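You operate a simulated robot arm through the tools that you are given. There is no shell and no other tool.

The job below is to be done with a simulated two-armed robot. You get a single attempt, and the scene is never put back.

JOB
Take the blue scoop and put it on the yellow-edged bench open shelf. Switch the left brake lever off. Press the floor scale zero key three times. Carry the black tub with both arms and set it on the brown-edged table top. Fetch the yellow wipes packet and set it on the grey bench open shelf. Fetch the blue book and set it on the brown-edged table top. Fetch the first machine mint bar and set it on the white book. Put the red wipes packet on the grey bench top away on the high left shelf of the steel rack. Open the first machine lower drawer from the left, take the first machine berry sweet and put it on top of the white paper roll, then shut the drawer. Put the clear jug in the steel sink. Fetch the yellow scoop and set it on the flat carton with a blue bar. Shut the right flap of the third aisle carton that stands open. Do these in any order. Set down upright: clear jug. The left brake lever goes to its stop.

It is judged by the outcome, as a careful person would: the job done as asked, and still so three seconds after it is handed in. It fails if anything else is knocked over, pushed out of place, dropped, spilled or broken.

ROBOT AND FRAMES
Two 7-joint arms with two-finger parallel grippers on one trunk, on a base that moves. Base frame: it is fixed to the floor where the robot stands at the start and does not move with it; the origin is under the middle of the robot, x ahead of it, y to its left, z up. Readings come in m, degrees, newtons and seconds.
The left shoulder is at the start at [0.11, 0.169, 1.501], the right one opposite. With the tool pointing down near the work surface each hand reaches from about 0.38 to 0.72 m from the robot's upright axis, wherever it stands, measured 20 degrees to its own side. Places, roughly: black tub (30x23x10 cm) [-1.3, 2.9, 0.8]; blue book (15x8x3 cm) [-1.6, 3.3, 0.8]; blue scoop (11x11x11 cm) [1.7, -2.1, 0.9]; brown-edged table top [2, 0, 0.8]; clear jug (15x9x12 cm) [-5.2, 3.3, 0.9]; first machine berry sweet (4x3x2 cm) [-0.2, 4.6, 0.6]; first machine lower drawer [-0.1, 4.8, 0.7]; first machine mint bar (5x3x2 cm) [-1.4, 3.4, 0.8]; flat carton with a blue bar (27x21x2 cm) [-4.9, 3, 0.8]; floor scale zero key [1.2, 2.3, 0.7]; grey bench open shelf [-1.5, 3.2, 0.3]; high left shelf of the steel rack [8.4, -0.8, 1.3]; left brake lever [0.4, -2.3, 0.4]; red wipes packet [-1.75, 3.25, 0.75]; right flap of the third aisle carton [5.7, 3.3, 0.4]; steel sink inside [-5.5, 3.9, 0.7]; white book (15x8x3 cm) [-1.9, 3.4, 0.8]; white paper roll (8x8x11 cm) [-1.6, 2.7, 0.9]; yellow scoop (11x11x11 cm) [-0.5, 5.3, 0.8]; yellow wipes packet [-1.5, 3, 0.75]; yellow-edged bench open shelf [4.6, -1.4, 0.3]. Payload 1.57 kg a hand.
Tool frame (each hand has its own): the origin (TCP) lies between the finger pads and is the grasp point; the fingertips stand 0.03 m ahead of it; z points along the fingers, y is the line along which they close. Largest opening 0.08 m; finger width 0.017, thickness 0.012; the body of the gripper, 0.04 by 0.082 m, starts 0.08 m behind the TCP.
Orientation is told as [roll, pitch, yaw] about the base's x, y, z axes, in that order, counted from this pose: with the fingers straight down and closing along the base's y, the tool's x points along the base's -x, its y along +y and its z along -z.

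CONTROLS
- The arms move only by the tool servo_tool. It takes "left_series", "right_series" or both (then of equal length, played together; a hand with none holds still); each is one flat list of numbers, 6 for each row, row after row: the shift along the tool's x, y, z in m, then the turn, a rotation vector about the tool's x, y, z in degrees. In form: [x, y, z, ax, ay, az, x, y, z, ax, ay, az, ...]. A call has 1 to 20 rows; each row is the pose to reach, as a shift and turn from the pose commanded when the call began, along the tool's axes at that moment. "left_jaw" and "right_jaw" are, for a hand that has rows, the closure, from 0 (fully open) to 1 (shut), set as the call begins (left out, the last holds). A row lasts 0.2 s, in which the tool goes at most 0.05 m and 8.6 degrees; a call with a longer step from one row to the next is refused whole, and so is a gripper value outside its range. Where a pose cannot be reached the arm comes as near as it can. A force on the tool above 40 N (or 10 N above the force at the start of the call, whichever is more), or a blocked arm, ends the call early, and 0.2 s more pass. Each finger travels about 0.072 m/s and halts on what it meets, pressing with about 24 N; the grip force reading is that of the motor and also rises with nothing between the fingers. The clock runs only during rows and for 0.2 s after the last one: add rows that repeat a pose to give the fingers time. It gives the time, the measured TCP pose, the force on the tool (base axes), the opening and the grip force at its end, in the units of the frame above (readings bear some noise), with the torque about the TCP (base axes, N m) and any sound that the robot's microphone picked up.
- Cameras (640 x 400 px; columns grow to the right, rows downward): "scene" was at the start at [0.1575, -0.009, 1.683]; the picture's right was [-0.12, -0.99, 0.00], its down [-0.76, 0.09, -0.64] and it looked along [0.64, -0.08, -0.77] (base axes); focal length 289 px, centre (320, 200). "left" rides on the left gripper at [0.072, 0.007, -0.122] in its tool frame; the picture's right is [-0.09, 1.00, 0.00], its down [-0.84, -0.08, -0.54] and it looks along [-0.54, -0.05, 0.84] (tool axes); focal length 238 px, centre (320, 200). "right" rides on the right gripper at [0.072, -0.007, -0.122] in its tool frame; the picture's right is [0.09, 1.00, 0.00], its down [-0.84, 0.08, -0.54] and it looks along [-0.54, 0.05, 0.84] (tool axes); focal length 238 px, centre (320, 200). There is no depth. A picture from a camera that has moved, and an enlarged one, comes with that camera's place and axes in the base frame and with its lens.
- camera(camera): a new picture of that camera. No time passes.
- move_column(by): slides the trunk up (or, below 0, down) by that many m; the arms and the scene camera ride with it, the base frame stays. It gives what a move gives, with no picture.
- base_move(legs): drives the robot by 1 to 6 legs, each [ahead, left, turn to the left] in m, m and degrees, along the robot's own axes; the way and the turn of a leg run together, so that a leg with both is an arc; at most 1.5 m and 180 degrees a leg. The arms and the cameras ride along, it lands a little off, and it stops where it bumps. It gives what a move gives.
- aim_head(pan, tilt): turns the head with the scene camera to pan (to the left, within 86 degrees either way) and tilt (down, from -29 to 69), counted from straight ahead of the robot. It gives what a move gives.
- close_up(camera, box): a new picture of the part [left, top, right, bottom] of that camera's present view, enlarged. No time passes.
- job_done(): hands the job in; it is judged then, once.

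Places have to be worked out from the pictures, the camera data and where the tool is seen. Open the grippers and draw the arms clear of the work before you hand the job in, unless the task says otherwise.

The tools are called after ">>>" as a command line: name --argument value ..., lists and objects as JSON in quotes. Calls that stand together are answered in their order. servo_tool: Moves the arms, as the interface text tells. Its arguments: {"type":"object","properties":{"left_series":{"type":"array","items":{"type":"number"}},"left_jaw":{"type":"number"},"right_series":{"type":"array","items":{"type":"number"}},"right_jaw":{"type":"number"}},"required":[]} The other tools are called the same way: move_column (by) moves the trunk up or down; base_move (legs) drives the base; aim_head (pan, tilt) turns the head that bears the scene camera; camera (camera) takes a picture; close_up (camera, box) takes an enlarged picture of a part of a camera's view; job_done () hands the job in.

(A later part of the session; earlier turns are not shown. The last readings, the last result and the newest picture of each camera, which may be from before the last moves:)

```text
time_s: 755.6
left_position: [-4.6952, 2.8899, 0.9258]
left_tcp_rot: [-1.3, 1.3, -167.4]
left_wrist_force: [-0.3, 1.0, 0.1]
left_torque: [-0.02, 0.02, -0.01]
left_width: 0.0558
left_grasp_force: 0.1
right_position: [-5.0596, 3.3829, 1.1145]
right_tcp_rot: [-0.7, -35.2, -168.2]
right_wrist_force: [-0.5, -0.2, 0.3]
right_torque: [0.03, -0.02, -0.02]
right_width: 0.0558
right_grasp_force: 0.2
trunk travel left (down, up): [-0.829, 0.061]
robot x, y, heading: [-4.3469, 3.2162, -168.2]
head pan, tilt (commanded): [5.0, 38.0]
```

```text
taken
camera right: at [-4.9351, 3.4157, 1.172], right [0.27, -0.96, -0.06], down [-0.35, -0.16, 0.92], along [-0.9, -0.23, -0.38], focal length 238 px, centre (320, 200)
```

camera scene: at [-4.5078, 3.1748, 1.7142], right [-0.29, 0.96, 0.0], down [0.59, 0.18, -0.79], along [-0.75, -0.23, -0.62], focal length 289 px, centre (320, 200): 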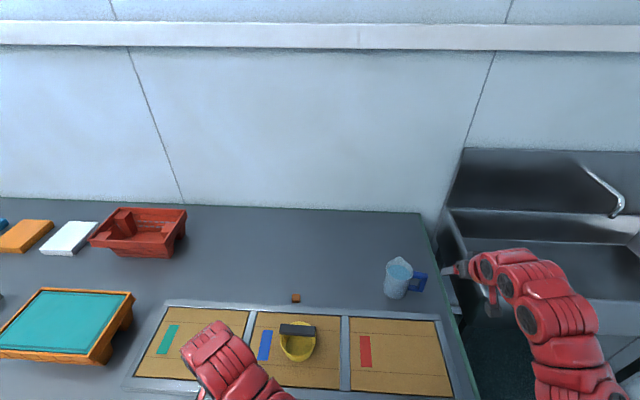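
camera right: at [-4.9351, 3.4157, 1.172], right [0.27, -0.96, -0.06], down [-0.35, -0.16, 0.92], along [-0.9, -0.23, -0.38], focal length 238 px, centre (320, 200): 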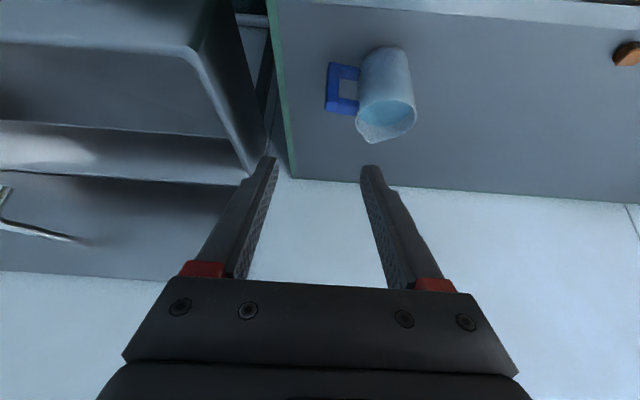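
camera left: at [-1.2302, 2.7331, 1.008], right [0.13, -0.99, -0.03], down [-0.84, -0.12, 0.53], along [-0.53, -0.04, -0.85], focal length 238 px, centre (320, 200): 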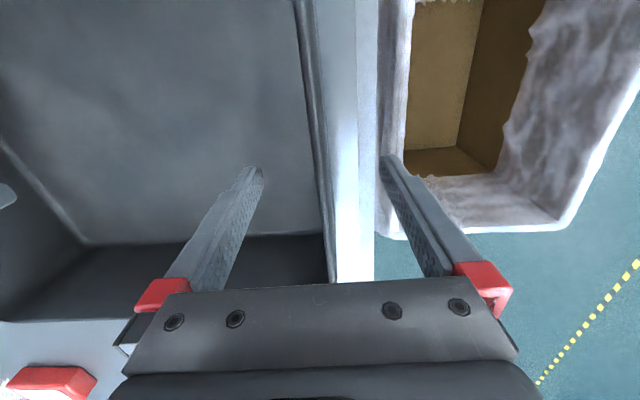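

Jug axis re-measured at (−5.183, 3.254), rim z 0.92. I raise and move the hand over its −v side wall, then lower the trunk to get into reach.

>>> servo_tool --right_series '[-0.0335, 0.024, -0.005, 0, 0, 0, -0.067, 0.048, -0.01, 0, 0, 0, -0.1, 0.072, -0.015, 0, 0, 0, -0.134, 0.096, -0.02, 0, 0, 0, -0.1673, 0.12, -0.025, 0, 0, 0, -0.2008, 0.144, -0.0297, 0, 0, 0, -0.2008, 0.144, -0.0297, 0, 0, 0]'

>>> servo_tool --left_series '[0, 0, -0.04, 0, 0, 0, 0, 0, -0.08, 0, 0, 0, 0, 0, -0.12, 0, 0, 0, 0, 0, -0.16, 0, 0, 0]'

>>> camera --camera "scene"

```text
time_s: 757.2
left_position: [-4.6953, 2.8905, 0.924]
left_tcp_rot: [-1.3, 1.3, -167.4]
left_wrist_force: [0.2, -0.3, 0.1]
left_torque: [-0.02, 0.03, 0.0]
left_width: 0.0561
left_grasp_force: 0.0
right_position: [-5.1748, 3.2112, 1.253]
right_tcp_rot: [-0.7, -35.1, -168.2]
right_wrist_force: [0.1, -0.9, -0.1]
right_torque: [-0.01, 0.0, -0.05]
right_width: 0.0559
right_grasp_force: 0.1
trunk travel left (down, up): [-0.829, 0.061]
robot x, y, heading: [-4.3501, 3.2153, -168.1]
head pan, tilt (commanded): [5.0, 38.0]
```

```text
time_s: 758.2
left_position: [-4.6852, 2.8925, 1.0317]
left_tcp_rot: [-0.6, 0.9, -167.4]
left_wrist_force: [0.1, 0.0, 0.7]
left_torque: [-0.03, 0.01, -0.01]
left_width: 0.0561
left_grasp_force: 0.0
left hand out of reach, approached as far as the arm can: row 3, 4
right_position: [-5.1755, 3.2112, 1.2526]
right_tcp_rot: [-0.8, -35.2, -168.3]
right_wrist_force: [0.4, 0.1, -0.3]
right_torque: [0.0, 0.02, 0.03]
right_width: 0.0556
right_grasp_force: 0.0
trunk travel left (down, up): [-0.829, 0.061]
robot x, y, heading: [-4.3499, 3.2177, -168.3]
head pan, tilt (commanded): [5.0, 38.0]
```

```text
taken
camera scene: at [-4.5082, 3.1741, 1.7141], right [-0.29, 0.96, 0.0], down [0.59, 0.18, -0.79], along [-0.75, -0.23, -0.62], focal length 289 px, centre (320, 200)
```

scene: 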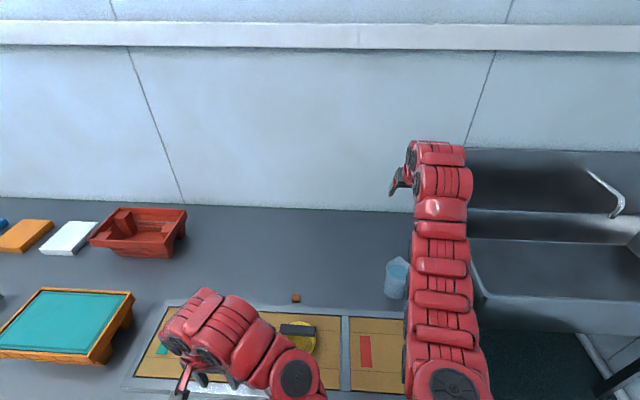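

>>> move_column --by -0.12

>>> servo_tool --right_series '[0.0196, 0, 0.0278, 0, 0, 0, 0.0392, 0, 0.0556, 0, 0, 0, 0.0588, 0, 0.0834, 0, 0, 0, 0.0749, 0, 0.1062, 0, 0, 0, 0.0749, 0, 0.1062, 0, 0, 0]'

>>> camera --camera "right"

>>> close_up --camera "scene" --box '[360, 180, 470, 280]'

```text
time_s: 759.7
left_position: [-4.684, 2.8937, 0.9119]
left_tcp_rot: [-0.7, 0.8, -167.4]
left_wrist_force: [0.0, 1.0, -0.3]
left_torque: [0.0, 0.01, 0.03]
left_width: 0.0558
left_grasp_force: 0.1
right_position: [-5.1749, 3.2116, 1.1328]
right_tcp_rot: [-0.8, -35.2, -168.2]
right_wrist_force: [0.0, 0.3, -0.6]
right_torque: [-0.01, -0.01, 0.02]
right_width: 0.0558
right_grasp_force: 0.0
trunk travel left (down, up): [-0.709, 0.181]
robot x, y, heading: [-4.3496, 3.2143, -168.2]
head pan, tilt (commanded): [5.0, 38.0]
```

```text
time_s: 760.9
left_position: [-4.6855, 2.8943, 0.9114]
left_tcp_rot: [-0.7, 0.8, -167.4]
left_wrist_force: [-0.5, -0.2, -0.3]
left_torque: [0.0, 0.03, -0.01]
left_width: 0.0561
left_grasp_force: 0.0
right_position: [-5.1764, 3.2144, 1.0019]
right_tcp_rot: [-0.6, -35.2, -168.2]
right_wrist_force: [0.2, 0.1, 0.1]
right_torque: [0.0, -0.03, 0.0]
right_width: 0.056
right_grasp_force: 0.1
trunk travel left (down, up): [-0.709, 0.181]
robot x, y, heading: [-4.348, 3.2169, -168.2]
head pan, tilt (commanded): [5.0, 38.0]
```

```text
taken
camera right: at [-5.0514, 3.2461, 1.0607], right [0.27, -0.96, -0.06], down [-0.35, -0.16, 0.92], along [-0.9, -0.23, -0.38], focal length 238 px, centre (320, 200)
```

right: 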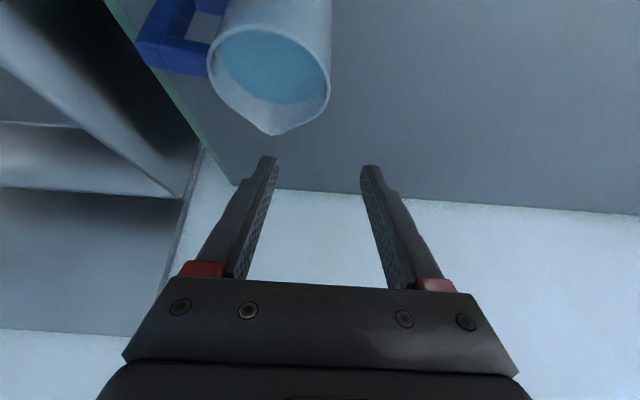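

```text
4.00 times, centred on (415, 230) of scene
camera zoom: at [-4.5078, 3.1742, 1.5942], right [-0.29, 0.96, 0.0], down [0.59, 0.18, -0.79], along [-0.75, -0.23, -0.62], focal length 1157 px, centre (-60, 80)
```

zoom: 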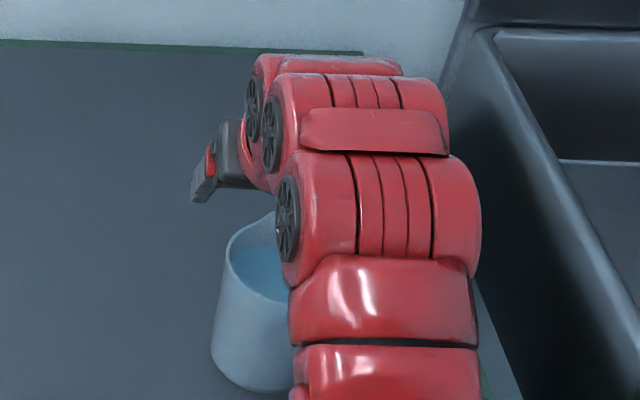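

The projected wall point coincides with the rim in the image (within 3 mm). I descend ~9 cm so the fingers straddle the wall.

>>> servo_tool --right_series '[0.0135, 0.003, 0.0192, 0, 0, 0, 0.027, 0.003, 0.0384, 0, 0, 0, 0.0406, 0.003, 0.0576, 0, 0, 0, 0.0536, 0.003, 0.076, 0, 0, 0, 0.0536, 0.003, 0.076, 0, 0, 0]'

>>> camera --camera "right"

>>> close_up --camera "scene" --box '[360, 200, 470, 300]'

```text
time_s: 762.1
left_position: [-4.6841, 2.8941, 0.912]
left_tcp_rot: [-0.6, 0.8, -167.4]
left_wrist_force: [-0.4, 0.9, 0.1]
left_torque: [-0.01, 0.03, 0.01]
left_width: 0.0559
left_grasp_force: 0.1
right_position: [-5.1769, 3.2114, 0.91]
right_tcp_rot: [-0.6, -35.0, -168.2]
right_wrist_force: [0.0, -1.1, 1.1]
right_torque: [0.02, 0.02, 0.01]
right_width: 0.0561
right_grasp_force: 0.2
trunk travel left (down, up): [-0.709, 0.181]
robot x, y, heading: [-4.3471, 3.217, -168.5]
head pan, tilt (commanded): [5.0, 38.0]
```

```text
taken
camera right: at [-5.0515, 3.2433, 0.9678], right [0.27, -0.96, -0.06], down [-0.35, -0.16, 0.92], along [-0.9, -0.23, -0.38], focal length 238 px, centre (320, 200)
```

right: 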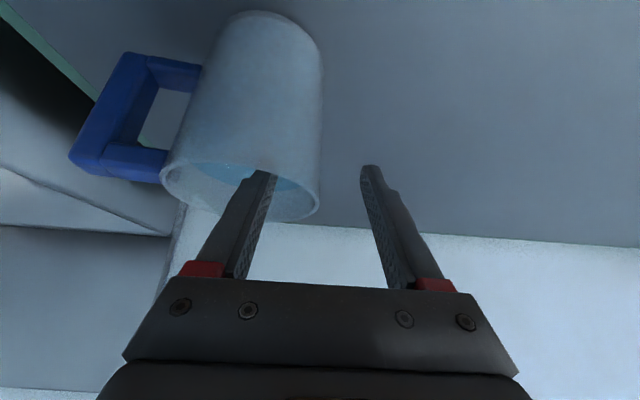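

```text
4.00 times, centred on (415, 250) of scene
camera zoom: at [-4.5079, 3.1744, 1.5942], right [-0.29, 0.96, 0.0], down [0.59, 0.18, -0.79], along [-0.75, -0.23, -0.62], focal length 1157 px, centre (-60, 0)
```

zoom: 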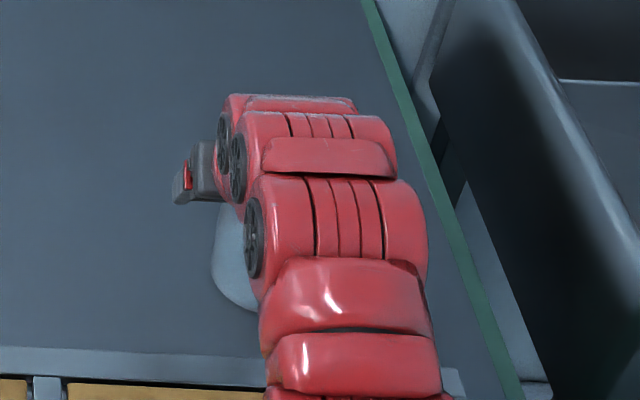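

One finger is inside, one outside, with the wall centred. I close gently and lift a few cm with the column to check it stays level.

>>> servo_tool --right_series '[0, 0, 0, 0, 0, 0, 0, 0, 0, 0, 0, 0, 0, 0, 0, 0, 0, 0, 0, 0, 0, 0, 0, 0]' --right_jaw 1

>>> move_column --by 0.04

>>> camera --camera "right"

>>> close_up --camera "scene" --box '[360, 190, 470, 290]'

```text
time_s: 763.1
left_position: [-4.6849, 2.8943, 0.9108]
left_tcp_rot: [-0.6, 0.8, -167.4]
left_wrist_force: [0.3, 0.2, 0.0]
left_torque: [-0.02, 0.01, -0.01]
left_width: 0.0558
left_grasp_force: 0.1
right_position: [-5.1753, 3.2096, 0.9105]
right_tcp_rot: [-0.6, -35.1, -168.2]
right_wrist_force: [-1.7, 0.8, 3.0]
right_torque: [0.19, -0.04, 0.11]
right_width: 0.0078
right_grasp_force: 24.0
trunk travel left (down, up): [-0.709, 0.181]
robot x, y, heading: [-4.3503, 3.2169, -167.8]
head pan, tilt (commanded): [5.0, 38.0]
```

```text
time_s: 764.0
left_position: [-4.6862, 2.8932, 0.9511]
left_tcp_rot: [-0.5, 0.9, -167.5]
left_wrist_force: [-0.1, 0.0, -0.1]
left_torque: [-0.03, -0.02, 0.0]
left_width: 0.0562
left_grasp_force: 0.1
right_position: [-5.1775, 3.2109, 0.9489]
right_tcp_rot: [-0.5, -35.0, -168.2]
right_wrist_force: [-0.8, 0.4, -7.0]
right_torque: [-0.41, -0.13, 0.01]
right_width: 0.0086
right_grasp_force: 23.5
trunk travel left (down, up): [-0.749, 0.141]
robot x, y, heading: [-4.3456, 3.2122, -168.2]
head pan, tilt (commanded): [5.0, 38.0]
```

```text
taken
camera right: at [-5.0527, 3.2432, 1.0065], right [0.27, -0.96, -0.06], down [-0.35, -0.16, 0.92], along [-0.9, -0.23, -0.38], focal length 238 px, centre (320, 200)
```

right: 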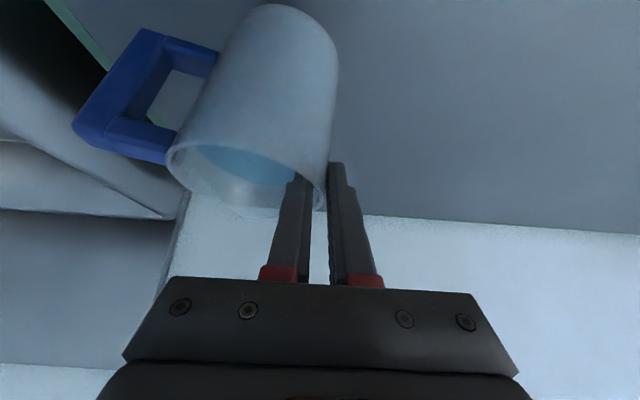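

```text
4.00 times, centred on (415, 240) of scene
camera zoom: at [-4.5102, 3.1744, 1.6339], right [-0.29, 0.96, 0.0], down [0.59, 0.18, -0.79], along [-0.75, -0.23, -0.62], focal length 1157 px, centre (-60, 40)
```

zoom: 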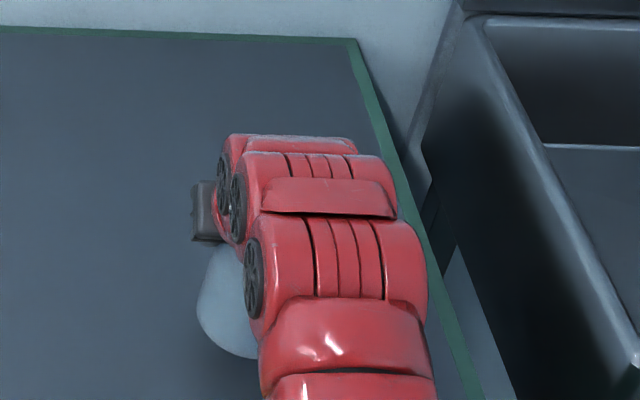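

The jug lifts with only a slight lean (7 N load). I raise it above the sink rim, then carry it smoothly to the right over the basin.

>>> move_column --by 0.135

>>> camera --camera "right"

>>> base_move --legs '[[0, -0.4, 0], [0, -0.4, 0]]'

>>> camera --camera "right"

>>> aim_head --pan -8 --tilt 40

>>> camera --camera "scene"

```text
time_s: 765.6
left_position: [-4.6878, 2.8934, 1.0857]
left_tcp_rot: [-0.6, 0.8, -167.5]
left_wrist_force: [0.9, -0.2, -0.1]
left_torque: [0.0, -0.02, -0.01]
left_width: 0.0559
left_grasp_force: 0.0
right_position: [-5.1767, 3.2106, 1.083]
right_tcp_rot: [-0.8, -35.0, -168.1]
right_wrist_force: [-0.1, -0.1, -6.8]
right_torque: [-0.44, -0.11, -0.02]
right_width: 0.0083
right_grasp_force: 24.1
trunk travel left (down, up): [-0.884, 0.006]
robot x, y, heading: [-4.3448, 3.2188, -168.0]
head pan, tilt (commanded): [5.0, 38.0]
```

```text
taken
camera right: at [-5.0526, 3.2433, 1.142], right [0.27, -0.96, -0.06], down [-0.35, -0.16, 0.92], along [-0.9, -0.23, -0.38], focal length 238 px, centre (320, 200)
```

right: 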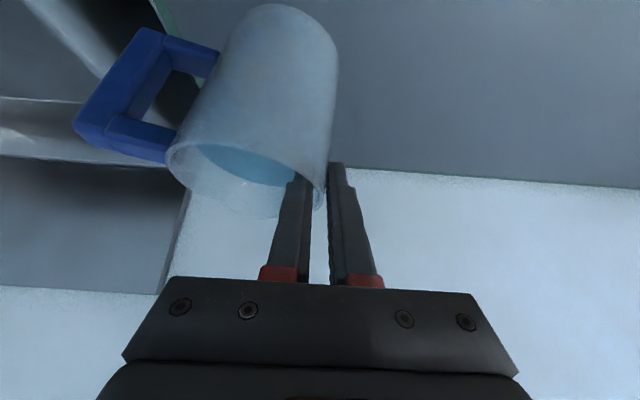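

```text
time_s: 770.2
left_position: [-4.8521, 3.68, 1.087]
left_tcp_rot: [-0.5, 0.8, -167.3]
left_wrist_force: [0.1, -0.5, 0.2]
left_torque: [0.0, 0.02, -0.02]
left_width: 0.056
left_grasp_force: 0.1
right_position: [-5.3442, 3.9947, 1.0834]
right_tcp_rot: [-0.7, -35.2, -168.1]
right_wrist_force: [0.0, 0.8, -7.0]
right_torque: [-0.41, -0.09, -0.04]
right_width: 0.0085
right_grasp_force: 24.2
trunk travel left (down, up): [-0.884, 0.006]
robot x, y, heading: [-4.514, 4.0048, -168.3]
head pan, tilt (commanded): [5.0, 38.0]
```

```text
taken
camera right: at [-5.2193, 4.0281, 1.1423], right [0.27, -0.96, -0.06], down [-0.35, -0.16, 0.92], along [-0.9, -0.23, -0.38], focal length 238 px, centre (320, 200)
```

right: 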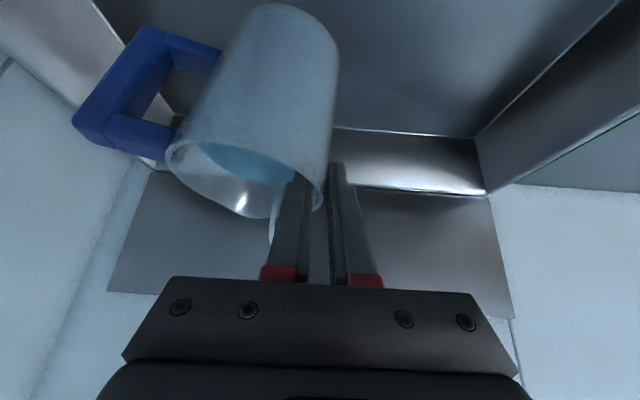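

```text
time_s: 770.9
left_position: [-4.8521, 3.6802, 1.0863]
left_tcp_rot: [-0.5, 0.8, -167.3]
left_wrist_force: [-0.1, -0.3, -0.8]
left_torque: [-0.01, -0.02, 0.0]
left_width: 0.0558
left_grasp_force: 0.0
right_position: [-5.3437, 3.9966, 1.084]
right_tcp_rot: [-0.6, -35.1, -168.2]
right_wrist_force: [0.4, -0.3, -6.8]
right_torque: [-0.41, -0.1, 0.04]
right_width: 0.0087
right_grasp_force: 24.4
trunk travel left (down, up): [-0.884, 0.006]
robot x, y, heading: [-4.5132, 4.0041, -168.0]
head pan, tilt (commanded): [-8.0, 40.0]
```

```text
taken
camera scene: at [-4.6787, 3.9817, 1.766], right [-0.07, 1.0, 0.0], down [0.64, 0.04, -0.77], along [-0.76, -0.05, -0.64], focal length 289 px, centre (320, 200)
```

scene: 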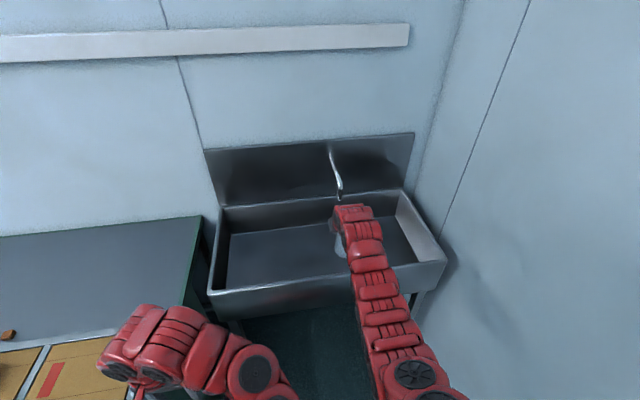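

Jug is level over the basin; the faucet tip is at about (u −4.65, v 5.08). I turn left 14° and ease forward 10 cm to a clear spot in the basin.

>>> base_move --legs '[[0, 0, 14], [0.1, 0, 0]]'

>>> camera --camera "scene"

>>> camera --camera "right"

```text
time_s: 772.9
left_position: [-4.8517, 3.564, 1.0859]
left_tcp_rot: [-0.7, 0.8, -153.1]
left_wrist_force: [0.5, -0.2, 0.3]
left_torque: [-0.02, 0.02, 0.01]
left_width: 0.0557
left_grasp_force: 0.1
right_position: [-5.4052, 3.7498, 1.0843]
right_tcp_rot: [-0.7, -35.1, -153.9]
right_wrist_force: [0.0, -0.5, -5.3]
right_torque: [-0.34, -0.19, -0.01]
right_width: 0.0085
right_grasp_force: 23.8
trunk travel left (down, up): [-0.884, 0.006]
robot x, y, heading: [-4.6033, 3.9613, -153.9]
head pan, tilt (commanded): [-8.0, 40.0]
```

```text
taken
camera scene: at [-4.7557, 3.898, 1.7663], right [-0.31, 0.95, 0.0], down [0.61, 0.2, -0.77], along [-0.73, -0.24, -0.64], focal length 289 px, centre (320, 200)
```

scene: 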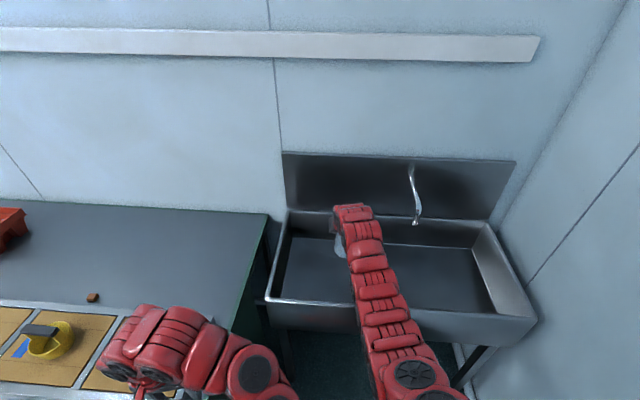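

```text
taken
camera right: at [-5.2922, 3.8123, 1.1429], right [0.5, -0.86, -0.06], down [-0.3, -0.24, 0.92], along [-0.81, -0.44, -0.38], focal length 238 px, centre (320, 200)
```

right: 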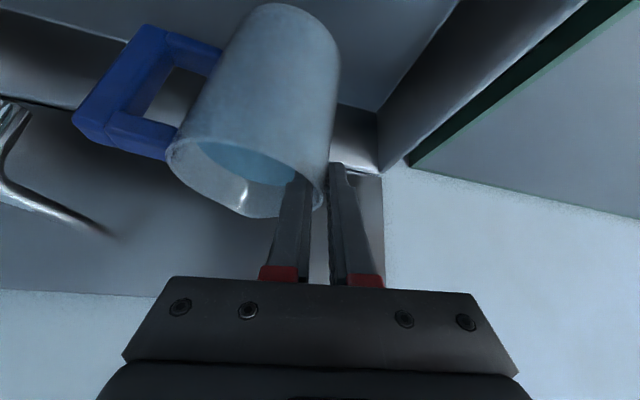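

The jug is over a clear part of the basin. I move the left hand inboard (clear of the bench end), then lower the jug with the column.

>>> servo_tool --left_series '[0, -0.04, 0, 0, 0, 0, 0, -0.08, 0, 0, 0, 0, 0, -0.12, 0, 0, 0, 0, 0, -0.15, 0, 0, 0, 0]'

>>> move_column --by -0.15

>>> camera --camera "scene"

>>> camera --camera "right"

```text
time_s: 773.9
left_position: [-4.9198, 3.7011, 1.0878]
left_tcp_rot: [-0.3, 0.5, -153.1]
left_wrist_force: [0.2, 0.2, 0.8]
left_torque: [-0.02, 0.01, -0.02]
left_width: 0.0558
left_grasp_force: 0.1
left hand out of reach, approached as far as the arm can: row 1, 2, 3
right_position: [-5.4045, 3.7535, 1.0848]
right_tcp_rot: [-0.6, -35.1, -154.0]
right_wrist_force: [0.3, -0.3, -6.3]
right_torque: [-0.35, -0.17, 0.0]
right_width: 0.0087
right_grasp_force: 24.1
trunk travel left (down, up): [-0.884, 0.006]
robot x, y, heading: [-4.6039, 3.9608, -154.1]
head pan, tilt (commanded): [-8.0, 40.0]
```

```text
time_s: 775.7
left_position: [-4.9211, 3.6983, 0.9383]
left_tcp_rot: [-0.4, 0.7, -153.0]
left_wrist_force: [-0.2, -0.3, 0.0]
left_torque: [-0.03, 0.01, 0.03]
left_width: 0.0561
left_grasp_force: 0.0
right_position: [-5.4055, 3.7495, 0.9338]
right_tcp_rot: [-0.6, -35.0, -153.9]
right_wrist_force: [0.8, 0.1, -5.8]
right_torque: [-0.34, -0.2, 0.03]
right_width: 0.0086
right_grasp_force: 24.3
trunk travel left (down, up): [-0.734, 0.156]
robot x, y, heading: [-4.6054, 3.9577, -153.8]
head pan, tilt (commanded): [-8.0, 40.0]
```

```text
taken
camera scene: at [-4.7571, 3.8975, 1.6161], right [-0.31, 0.95, 0.0], down [0.61, 0.2, -0.77], along [-0.73, -0.24, -0.64], focal length 289 px, centre (320, 200)
```

scene: 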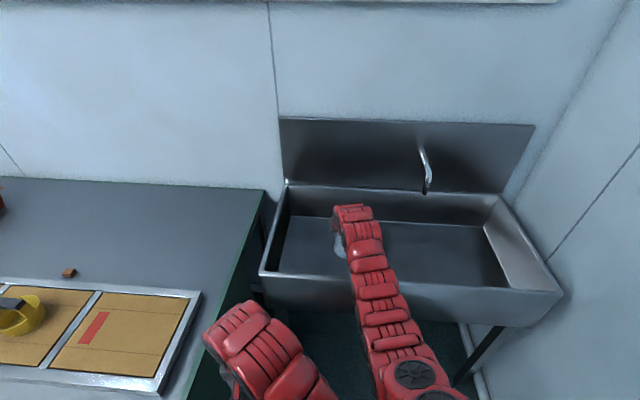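

```text
taken
camera right: at [-5.293, 3.812, 0.9922], right [0.5, -0.86, -0.06], down [-0.3, -0.24, 0.92], along [-0.81, -0.44, -0.38], focal length 238 px, centre (320, 200)
```

right: 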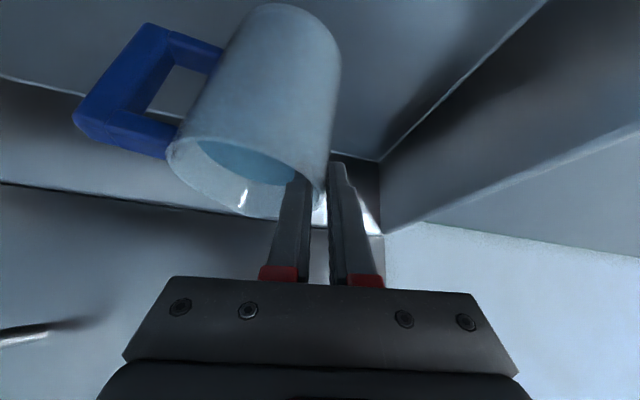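

>>> move_column --by -0.08

>>> camera --camera "right"

>>> move_column --by -0.012

>>> move_column --by -0.01

```text
time_s: 776.9
left_position: [-4.9207, 3.6987, 0.8582]
left_tcp_rot: [-0.4, 0.6, -153.0]
left_wrist_force: [0.4, 0.2, 0.6]
left_torque: [0.0, 0.02, -0.03]
left_width: 0.0558
left_grasp_force: 0.0
right_position: [-5.4054, 3.7505, 0.8537]
right_tcp_rot: [-0.6, -35.0, -153.9]
right_wrist_force: [0.0, -0.2, -6.7]
right_torque: [-0.36, -0.2, 0.04]
right_width: 0.0088
right_grasp_force: 24.2
trunk travel left (down, up): [-0.654, 0.236]
robot x, y, heading: [-4.6056, 3.9583, -153.7]
head pan, tilt (commanded): [-8.0, 40.0]
```

```text
taken
camera right: at [-5.2929, 3.8122, 0.9122], right [0.5, -0.86, -0.06], down [-0.3, -0.24, 0.92], along [-0.81, -0.44, -0.38], focal length 238 px, centre (320, 200)
```

right: 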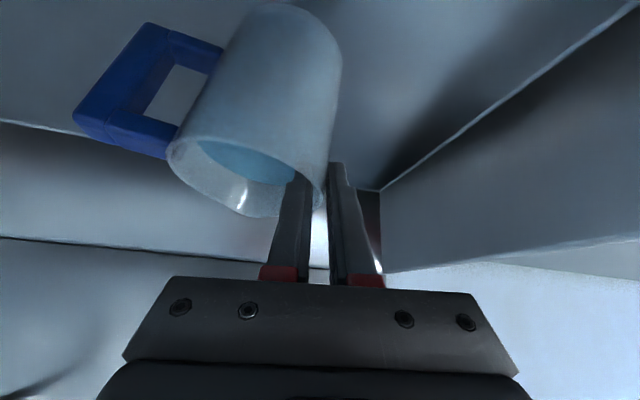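

```text
time_s: 777.5
left_position: [-4.9201, 3.6992, 0.8459]
left_tcp_rot: [-0.3, 0.6, -153.1]
left_wrist_force: [-1.0, -1.0, -0.7]
left_torque: [0.0, -0.01, -0.04]
left_width: 0.056
left_grasp_force: 0.1
right_position: [-5.4047, 3.7503, 0.8416]
right_tcp_rot: [-0.6, -35.0, -153.9]
right_wrist_force: [0.4, 0.7, -6.6]
right_torque: [-0.38, -0.19, -0.01]
right_width: 0.0087
right_grasp_force: 23.6
trunk travel left (down, up): [-0.642, 0.248]
robot x, y, heading: [-4.6046, 3.9629, -153.6]
head pan, tilt (commanded): [-8.0, 40.0]
```

```text
time_s: 778.0
left_position: [-4.9207, 3.6991, 0.8354]
left_tcp_rot: [-0.4, 0.6, -153.2]
left_wrist_force: [1.0, -0.1, -0.4]
left_torque: [-0.01, -0.03, 0.0]
left_width: 0.056
left_grasp_force: 0.2
right_position: [-5.4045, 3.7499, 0.8319]
right_tcp_rot: [-0.6, -35.0, -153.9]
right_wrist_force: [0.0, -0.2, -6.3]
right_torque: [-0.37, -0.19, 0.0]
right_width: 0.0086
right_grasp_force: 24.3
trunk travel left (down, up): [-0.632, 0.258]
robot x, y, heading: [-4.6045, 3.9597, -153.9]
head pan, tilt (commanded): [-8.0, 40.0]
```

>>> move_column --by -0.01

>>> move_column --by -0.008

>>> move_column --by -0.008

```text
time_s: 778.6
left_position: [-4.9192, 3.6999, 0.8263]
left_tcp_rot: [-0.4, 0.6, -153.1]
left_wrist_force: [-0.2, -0.1, -0.2]
left_torque: [0.02, 0.04, 0.0]
left_width: 0.0559
left_grasp_force: 0.1
right_position: [-5.4046, 3.7498, 0.8216]
right_tcp_rot: [-0.6, -34.9, -153.8]
right_wrist_force: [0.4, 0.1, -6.1]
right_torque: [-0.39, -0.19, 0.0]
right_width: 0.0085
right_grasp_force: 23.4
trunk travel left (down, up): [-0.622, 0.268]
robot x, y, heading: [-4.6023, 3.9608, -153.8]
head pan, tilt (commanded): [-8.0, 40.0]
```

```text
time_s: 779.2
left_position: [-4.9212, 3.6981, 0.8171]
left_tcp_rot: [-0.4, 0.6, -153.1]
left_wrist_force: [-0.5, 0.2, 0.2]
left_torque: [-0.01, -0.01, -0.04]
left_width: 0.056
left_grasp_force: 0.1
right_position: [-5.4052, 3.7492, 0.8131]
right_tcp_rot: [-0.6, -35.1, -153.9]
right_wrist_force: [0.2, 0.7, -5.1]
right_torque: [-0.26, -0.41, 0.01]
right_width: 0.0089
right_grasp_force: 24.2
trunk travel left (down, up): [-0.614, 0.276]
robot x, y, heading: [-4.604, 3.9614, -153.9]
head pan, tilt (commanded): [-8.0, 40.0]
```

```text
time_s: 779.8
left_position: [-4.9171, 3.7009, 0.8108]
left_tcp_rot: [-0.4, 0.4, -153.1]
left_wrist_force: [-0.3, 0.1, 0.2]
left_torque: [0.01, 0.01, 0.0]
left_width: 0.0559
left_grasp_force: 0.0
right_position: [-5.4057, 3.749, 0.8151]
right_tcp_rot: [-0.7, -35.9, -154.0]
right_wrist_force: [8.8, 2.9, 17.3]
right_torque: [0.83, -2.77, -0.07]
right_width: 0.0089
right_grasp_force: 23.6
trunk travel left (down, up): [-0.607, 0.283]
robot x, y, heading: [-4.6009, 3.9602, -153.7]
head pan, tilt (commanded): [-8.0, 40.0]
stopped: the force on the tool passed its limit at 42 N (the readings are from after the stop); the commanded pose is now the measured one
```

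Contact with the basin bottom. I ease off a few millimetres, open a little, and check the jug stands before lifting out vertically.

>>> move_column --by 0.004

>>> servo_tool --right_series '[0, 0, 0, 0, 0, 0, 0, 0, 0, 0, 0, 0, 0, 0, 0, 0, 0, 0]' --right_jaw 0.6

>>> camera --camera "right"

```text
time_s: 780.3
left_position: [-4.9193, 3.6987, 0.8136]
left_tcp_rot: [-0.4, 0.6, -153.0]
left_wrist_force: [-0.2, 0.3, 0.4]
left_torque: [0.0, 0.0, -0.03]
left_width: 0.0559
left_grasp_force: 0.0
right_position: [-5.4086, 3.7489, 0.8157]
right_tcp_rot: [-0.7, -35.6, -154.0]
right_wrist_force: [1.1, 0.5, -4.0]
right_torque: [-0.2, -0.36, -0.02]
right_width: 0.0086
right_grasp_force: 24.5
trunk travel left (down, up): [-0.611, 0.279]
robot x, y, heading: [-4.6045, 3.9578, -154.2]
head pan, tilt (commanded): [-8.0, 40.0]
```

```text
time_s: 781.1
left_position: [-4.9199, 3.6992, 0.8137]
left_tcp_rot: [-0.4, 0.6, -153.1]
left_wrist_force: [0.4, 0.3, 0.0]
left_torque: [-0.01, -0.03, 0.02]
left_width: 0.0562
left_grasp_force: 0.0
right_position: [-5.4073, 3.7479, 0.8176]
right_tcp_rot: [-0.7, -35.9, -153.9]
right_wrist_force: [0.3, -1.3, 0.4]
right_torque: [-0.01, 0.0, 0.03]
right_width: 0.0328
right_grasp_force: 0.1
trunk travel left (down, up): [-0.611, 0.279]
robot x, y, heading: [-4.6041, 3.9616, -153.9]
head pan, tilt (commanded): [-8.0, 40.0]
```

```text
taken
camera right: at [-5.295, 3.8116, 0.8736], right [0.5, -0.86, -0.06], down [-0.29, -0.23, 0.93], along [-0.82, -0.44, -0.37], focal length 238 px, centre (320, 200)
```

right: 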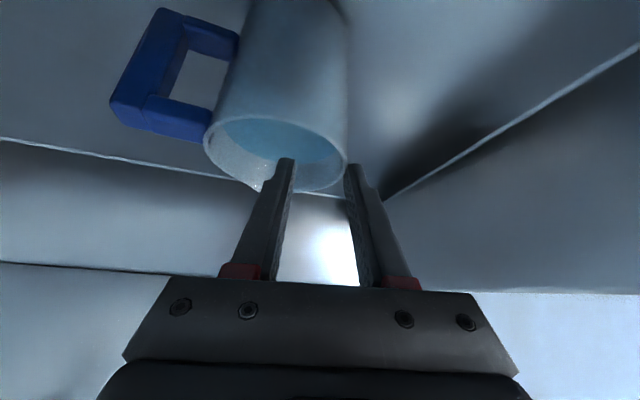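

The jug stands upright with its water. I lift the fingers out vertically.

>>> servo_tool --right_series '[-0.0146, 0, -0.0203, 0, 0, 0, -0.0293, 0, -0.0405, 0, 0, 0, -0.0586, 0, -0.081, 0, 0, 0, -0.088, 0, -0.1215, 0, 0, 0]'

>>> camera --camera "right"

>>> move_column --by 0.25

>>> camera --camera "right"

>>> camera --camera "scene"

```text
time_s: 782.1
left_position: [-4.9192, 3.6986, 0.8143]
left_tcp_rot: [-0.3, 0.6, -153.1]
left_wrist_force: [0.1, -0.4, 0.5]
left_torque: [-0.03, 0.0, -0.02]
left_width: 0.0556
left_grasp_force: 0.0
right_position: [-5.4047, 3.7507, 0.9671]
right_tcp_rot: [-0.6, -35.8, -153.9]
right_wrist_force: [0.9, -0.3, -0.3]
right_torque: [0.01, 0.04, -0.02]
right_width: 0.0319
right_grasp_force: 0.1
trunk travel left (down, up): [-0.611, 0.279]
robot x, y, heading: [-4.605, 3.9614, -153.7]
head pan, tilt (commanded): [-8.0, 40.0]
```

```text
taken
camera right: at [-5.2922, 3.814, 1.0237], right [0.5, -0.86, -0.06], down [-0.29, -0.23, 0.93], along [-0.82, -0.44, -0.37], focal length 238 px, centre (320, 200)
```

right: 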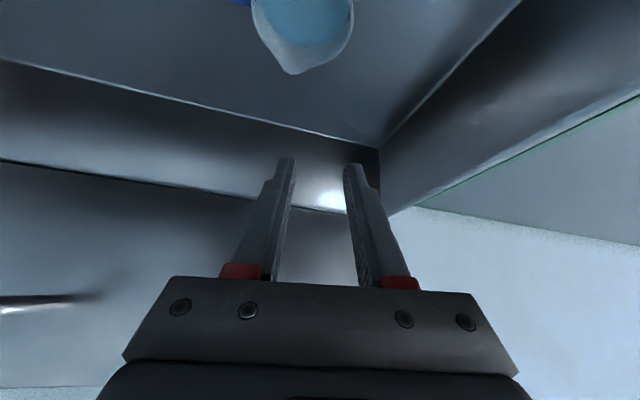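

```text
time_s: 784.7
left_position: [-4.9204, 3.6994, 1.0646]
left_tcp_rot: [-0.4, 0.6, -153.1]
left_wrist_force: [-0.8, 0.0, -0.1]
left_torque: [0.05, 0.02, -0.03]
left_width: 0.0561
left_grasp_force: 0.0
right_position: [-5.4045, 3.7505, 1.2159]
right_tcp_rot: [-0.7, -35.8, -153.9]
right_wrist_force: [-0.3, 0.0, 0.3]
right_torque: [0.0, -0.01, -0.03]
right_width: 0.032
right_grasp_force: 0.1
trunk travel left (down, up): [-0.861, 0.029]
robot x, y, heading: [-4.6041, 3.9581, -153.8]
head pan, tilt (commanded): [-8.0, 40.0]
```

```text
taken
camera right: at [-5.2928, 3.8137, 1.273], right [0.5, -0.86, -0.06], down [-0.29, -0.23, 0.93], along [-0.82, -0.44, -0.37], focal length 238 px, centre (320, 200)
```

right: 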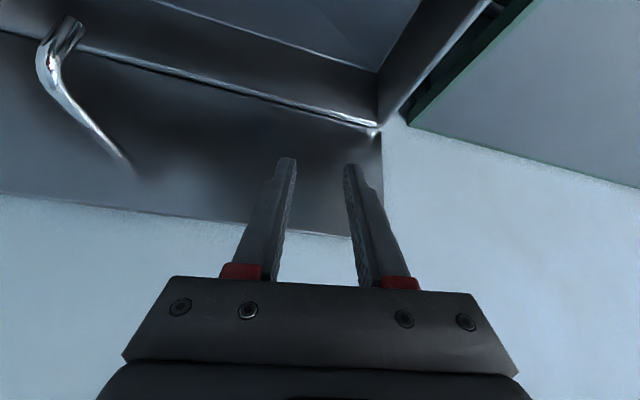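

```text
taken
camera scene: at [-4.7564, 3.8978, 1.7427], right [-0.31, 0.95, 0.0], down [0.61, 0.2, -0.77], along [-0.73, -0.24, -0.64], focal length 289 px, centre (320, 200)
```

scene: 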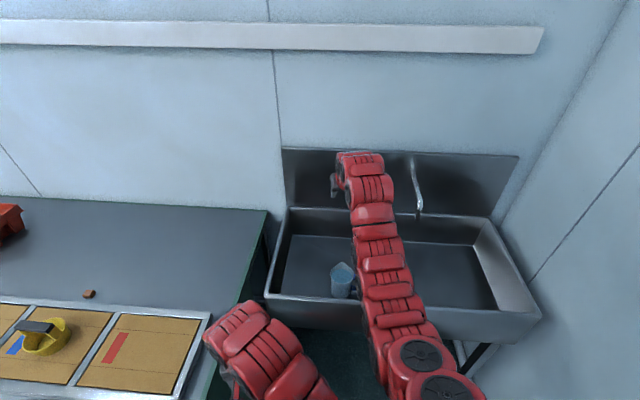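

The jug stands upright in the sink. Now the red packet, from the back of the grey bench: I back off, turn around, and drive there.

>>> base_move --legs '[[-0.45, 0, 0], [0, 0, 83], [0, 0, 83], [0, -1.25, 0], [0.75, 0, 0]]'

>>> aim_head --pan 0 --tilt 40

>>> camera --camera "scene"

```text
time_s: 804.1
left_position: [-2.8273, 3.2665, 1.0655]
left_tcp_rot: [-0.4, 0.6, 13.2]
left_wrist_force: [0.3, 0.6, 0.1]
left_torque: [0.02, 0.01, -0.01]
left_width: 0.056
left_grasp_force: 0.0
right_position: [-2.3674, 3.1013, 1.2167]
right_tcp_rot: [-0.7, -35.9, 12.5]
right_wrist_force: [1.2, -0.3, -0.3]
right_torque: [0.01, -0.02, -0.01]
right_width: 0.032
right_grasp_force: 0.1
trunk travel left (down, up): [-0.861, 0.029]
robot x, y, heading: [-3.195, 3.0892, 12.6]
head pan, tilt (commanded): [-8.0, 40.0]
```

```text
time_s: 804.8
left_position: [-2.8264, 3.2684, 1.0657]
left_tcp_rot: [-0.4, 0.6, 13.2]
left_wrist_force: [-0.8, 0.4, -1.4]
left_torque: [0.0, 0.02, -0.01]
left_width: 0.0562
left_grasp_force: 0.2
right_position: [-2.3669, 3.1023, 1.2168]
right_tcp_rot: [-0.6, -35.7, 12.4]
right_wrist_force: [1.2, 0.0, -0.2]
right_torque: [0.01, 0.01, 0.01]
right_width: 0.0323
right_grasp_force: 0.0
trunk travel left (down, up): [-0.861, 0.029]
robot x, y, heading: [-3.1962, 3.0909, 12.4]
head pan, tilt (commanded): [0.0, 40.0]
```

```text
taken
camera scene: at [-3.0328, 3.1243, 1.7427], right [0.22, -0.98, 0.0], down [-0.63, -0.14, -0.77], along [0.75, 0.16, -0.64], focal length 289 px, centre (320, 200)
```

scene: 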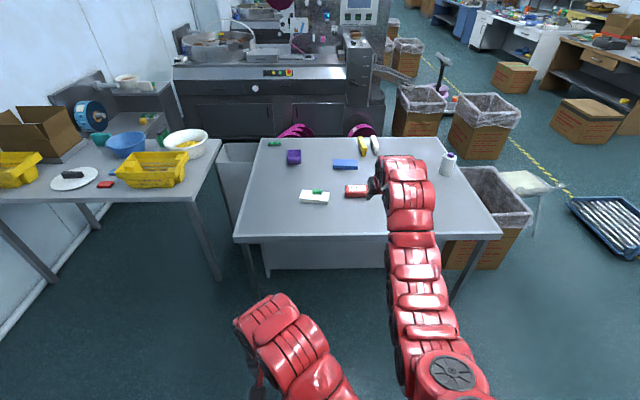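

From the back the red packet is only ~0.30 m from the edge — directly reachable. I drive in and yaw the left hand 90° to close across the packet.

>>> base_move --legs '[[0.3, -0.39, -0.4], [0.37, 0, 0]]'

>>> servo_tool --left_series '[0, 0.01, 0, 0, 0, -8, 0, 0.02, 0, 0, 0, -16, 0, 0.03, 0, 0, 0, -24, 0, 0.04, 0, 0, 0, -32, 0, 0.05, 0, 0, 0, -40, 0, 0.06, 0, 0, 0, -48, 0, 0.07, 0, 0, 0, -56, 0, 0.08, 0, 0, 0, -64, 0, 0.09, 0, 0, 0, -72, 0, 0.1, 0, 0, 0, -80, 0, 0.11, 0, 0, 0, -88, 0, 0.11, 0, 0, 0, -91]' --left_jaw 0

>>> camera --camera "scene"

>>> camera --camera "left"

```text
time_s: 809.7
left_position: [-2.0899, 3.0281, 1.0648]
left_tcp_rot: [-0.4, 0.6, 13.0]
left_wrist_force: [0.8, -0.1, 0.4]
left_torque: [0.01, -0.02, 0.03]
left_width: 0.0562
left_grasp_force: 0.0
right_position: [-1.6294, 2.8615, 1.217]
right_tcp_rot: [-0.7, -35.8, 12.2]
right_wrist_force: [-0.8, 0.1, 0.9]
right_torque: [0.01, 0.0, 0.02]
right_width: 0.0316
right_grasp_force: 0.0
trunk travel left (down, up): [-0.861, 0.029]
robot x, y, heading: [-2.4562, 2.8507, 12.2]
head pan, tilt (commanded): [0.0, 40.0]
```

```text
time_s: 812.3
left_position: [-2.1069, 3.1358, 1.0649]
left_tcp_rot: [0.8, 0.3, 100.7]
left_wrist_force: [-0.7, -0.2, 0.8]
left_torque: [0.03, -0.03, 0.04]
left_width: 0.08
left_grasp_force: 0.1
left hand out of reach, approached as far as the arm can: row 1, 2, 3, 4, 5, 6, 7, 8, 9, 10, 11, 12
right_position: [-1.6293, 2.8609, 1.2159]
right_tcp_rot: [-0.7, -35.9, 12.2]
right_wrist_force: [0.0, -0.8, -0.3]
right_torque: [0.01, 0.02, -0.01]
right_width: 0.0318
right_grasp_force: 0.2
trunk travel left (down, up): [-0.861, 0.029]
robot x, y, heading: [-2.4605, 2.8492, 12.1]
head pan, tilt (commanded): [0.0, 40.0]
```

```text
taken
camera scene: at [-2.296, 2.8865, 1.7427], right [0.21, -0.98, 0.0], down [-0.63, -0.14, -0.77], along [0.75, 0.16, -0.64], focal length 289 px, centre (320, 200)
```

scene: 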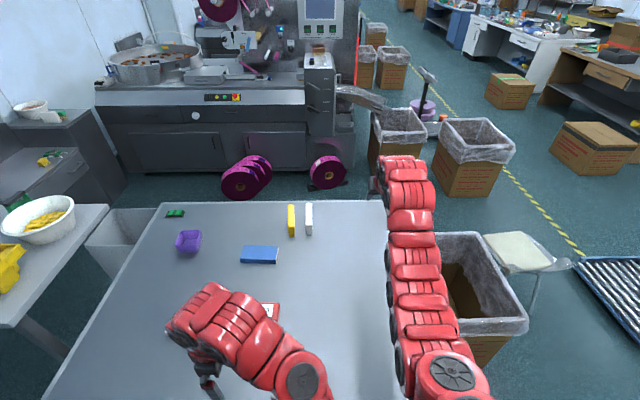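

```text
taken
camera left: at [-2.0994, 3.0653, 1.1874], right [-1.0, -0.09, 0.01], down [-0.07, 0.84, 0.54], along [-0.06, 0.53, -0.84], focal length 238 px, centre (320, 200)
```

left: 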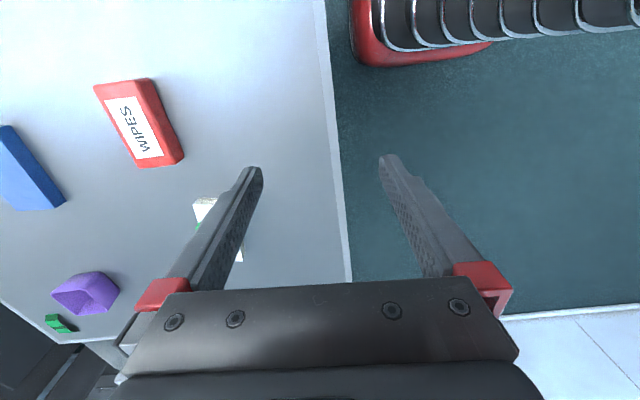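

Packet centre measured at (−1.848, 3.190). I extend the left hand over it, then lower the trunk.

>>> servo_tool --left_series '[0, -0.045, 0, 0, 0, 0, -0.001, -0.09, 0, 0, 0, 0, -0.002, -0.135, 0, 0, 0, 0, -0.003, -0.18, 0, 0, 0, 0, -0.004, -0.225, 0, 0, 0, -0.7, -0.005, -0.265, 0, 0, 0, -1.3]'

>>> move_column --by -0.16

>>> camera --camera "left"

```text
time_s: 813.7
left_position: [-1.8465, 3.1889, 1.0608]
left_tcp_rot: [1.3, 0.1, 102.0]
left_wrist_force: [0.5, -0.3, 0.2]
left_torque: [0.01, 0.08, 0.01]
left_width: 0.0801
left_grasp_force: 0.1
left hand out of reach, approached as far as the arm can: row 1, 2, 3, 4
right_position: [-1.6258, 2.8618, 1.2134]
right_tcp_rot: [-0.6, -35.5, 12.2]
right_wrist_force: [0.4, 0.5, -0.2]
right_torque: [-0.01, 0.0, -0.01]
right_width: 0.032
right_grasp_force: 0.1
trunk travel left (down, up): [-0.861, 0.029]
robot x, y, heading: [-2.4608, 2.8501, 12.2]
head pan, tilt (commanded): [0.0, 40.0]
```

```text
time_s: 815.5
left_position: [-1.8473, 3.189, 0.9024]
left_tcp_rot: [0.9, 0.3, 101.9]
left_wrist_force: [-0.6, -0.3, -0.2]
left_torque: [-0.01, 0.01, -0.02]
left_width: 0.08
left_grasp_force: 0.1
right_position: [-1.6305, 2.8617, 1.0579]
right_tcp_rot: [-0.8, -35.8, 12.2]
right_wrist_force: [-0.3, -0.3, -0.4]
right_torque: [-0.02, 0.02, -0.01]
right_width: 0.0324
right_grasp_force: 0.0
trunk travel left (down, up): [-0.701, 0.189]
robot x, y, heading: [-2.4574, 2.8523, 12.1]
head pan, tilt (commanded): [0.0, 40.0]
```

```text
taken
camera left: at [-1.8381, 3.1176, 1.0247], right [-0.99, -0.11, 0.01], down [-0.09, 0.84, 0.54], along [-0.07, 0.53, -0.84], focal length 238 px, centre (320, 200)
```

left: 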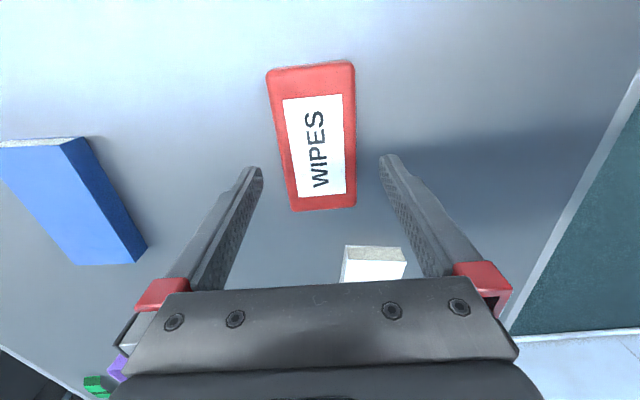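

Packet is centred between the fingers. I descend and grip it.

>>> servo_tool --left_series '[0.005, 0, 0.02, 0, 0, 0, 0.01, 0, 0.045, 0, 0, 0, 0.01, 0, 0.065, 0, 0, 0, 0.01, 0, 0.065, 0, 0, 0]'

>>> servo_tool --left_series '[0, 0, 0, 0, 0, 0, 0, 0, 0, 0, 0, 0, 0, 0, 0, 0, 0, 0]' --left_jaw 1

>>> move_column --by 0.15

>>> camera --camera "left"

```text
time_s: 816.5
left_position: [-1.8448, 3.1774, 0.8389]
left_tcp_rot: [0.8, 0.3, 102.0]
left_wrist_force: [1.2, -0.6, -0.9]
left_torque: [-0.02, 0.0, 0.0]
left_width: 0.0799
left_grasp_force: 0.2
right_position: [-1.6307, 2.8622, 1.0562]
right_tcp_rot: [-0.7, -35.8, 12.2]
right_wrist_force: [-0.9, -0.1, -0.5]
right_torque: [0.0, -0.04, -0.03]
right_width: 0.0321
right_grasp_force: 0.2
trunk travel left (down, up): [-0.701, 0.189]
robot x, y, heading: [-2.4601, 2.8542, 12.3]
head pan, tilt (commanded): [0.0, 40.0]
```

```text
time_s: 817.3
left_position: [-1.8459, 3.1776, 0.8393]
left_tcp_rot: [0.8, 0.3, 101.9]
left_wrist_force: [-0.1, -0.8, 0.3]
left_torque: [-0.05, -0.11, -0.03]
left_width: 0.0653
left_grasp_force: 23.5
right_position: [-1.63, 2.8618, 1.0564]
right_tcp_rot: [-0.7, -35.8, 12.1]
right_wrist_force: [-0.1, -0.5, 0.3]
right_torque: [-0.03, 0.0, 0.02]
right_width: 0.0321
right_grasp_force: 0.1
trunk travel left (down, up): [-0.701, 0.189]
robot x, y, heading: [-2.4553, 2.851, 12.2]
head pan, tilt (commanded): [0.0, 40.0]
```

```text
time_s: 819.0
left_position: [-1.8455, 3.1778, 0.988]
left_tcp_rot: [0.9, 0.3, 101.9]
left_wrist_force: [-1.1, 0.0, -0.6]
left_torque: [-0.03, -0.01, 0.01]
left_width: 0.0654
left_grasp_force: 24.0
right_position: [-1.6294, 2.8625, 1.2066]
right_tcp_rot: [-0.6, -35.8, 12.2]
right_wrist_force: [-0.4, 0.1, -0.8]
right_torque: [0.01, 0.0, 0.0]
right_width: 0.032
right_grasp_force: 0.1
trunk travel left (down, up): [-0.851, 0.039]
robot x, y, heading: [-2.4581, 2.8504, 12.0]
head pan, tilt (commanded): [0.0, 40.0]
```

```text
taken
camera left: at [-1.8359, 3.1074, 1.1095], right [-0.99, -0.11, 0.01], down [-0.09, 0.84, 0.54], along [-0.07, 0.53, -0.84], focal length 238 px, centre (320, 200)
```

left: 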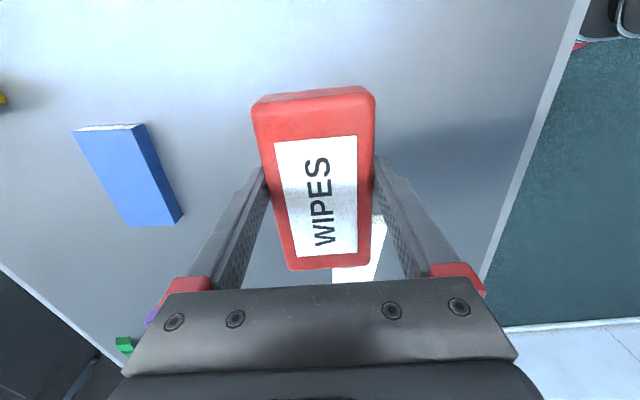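

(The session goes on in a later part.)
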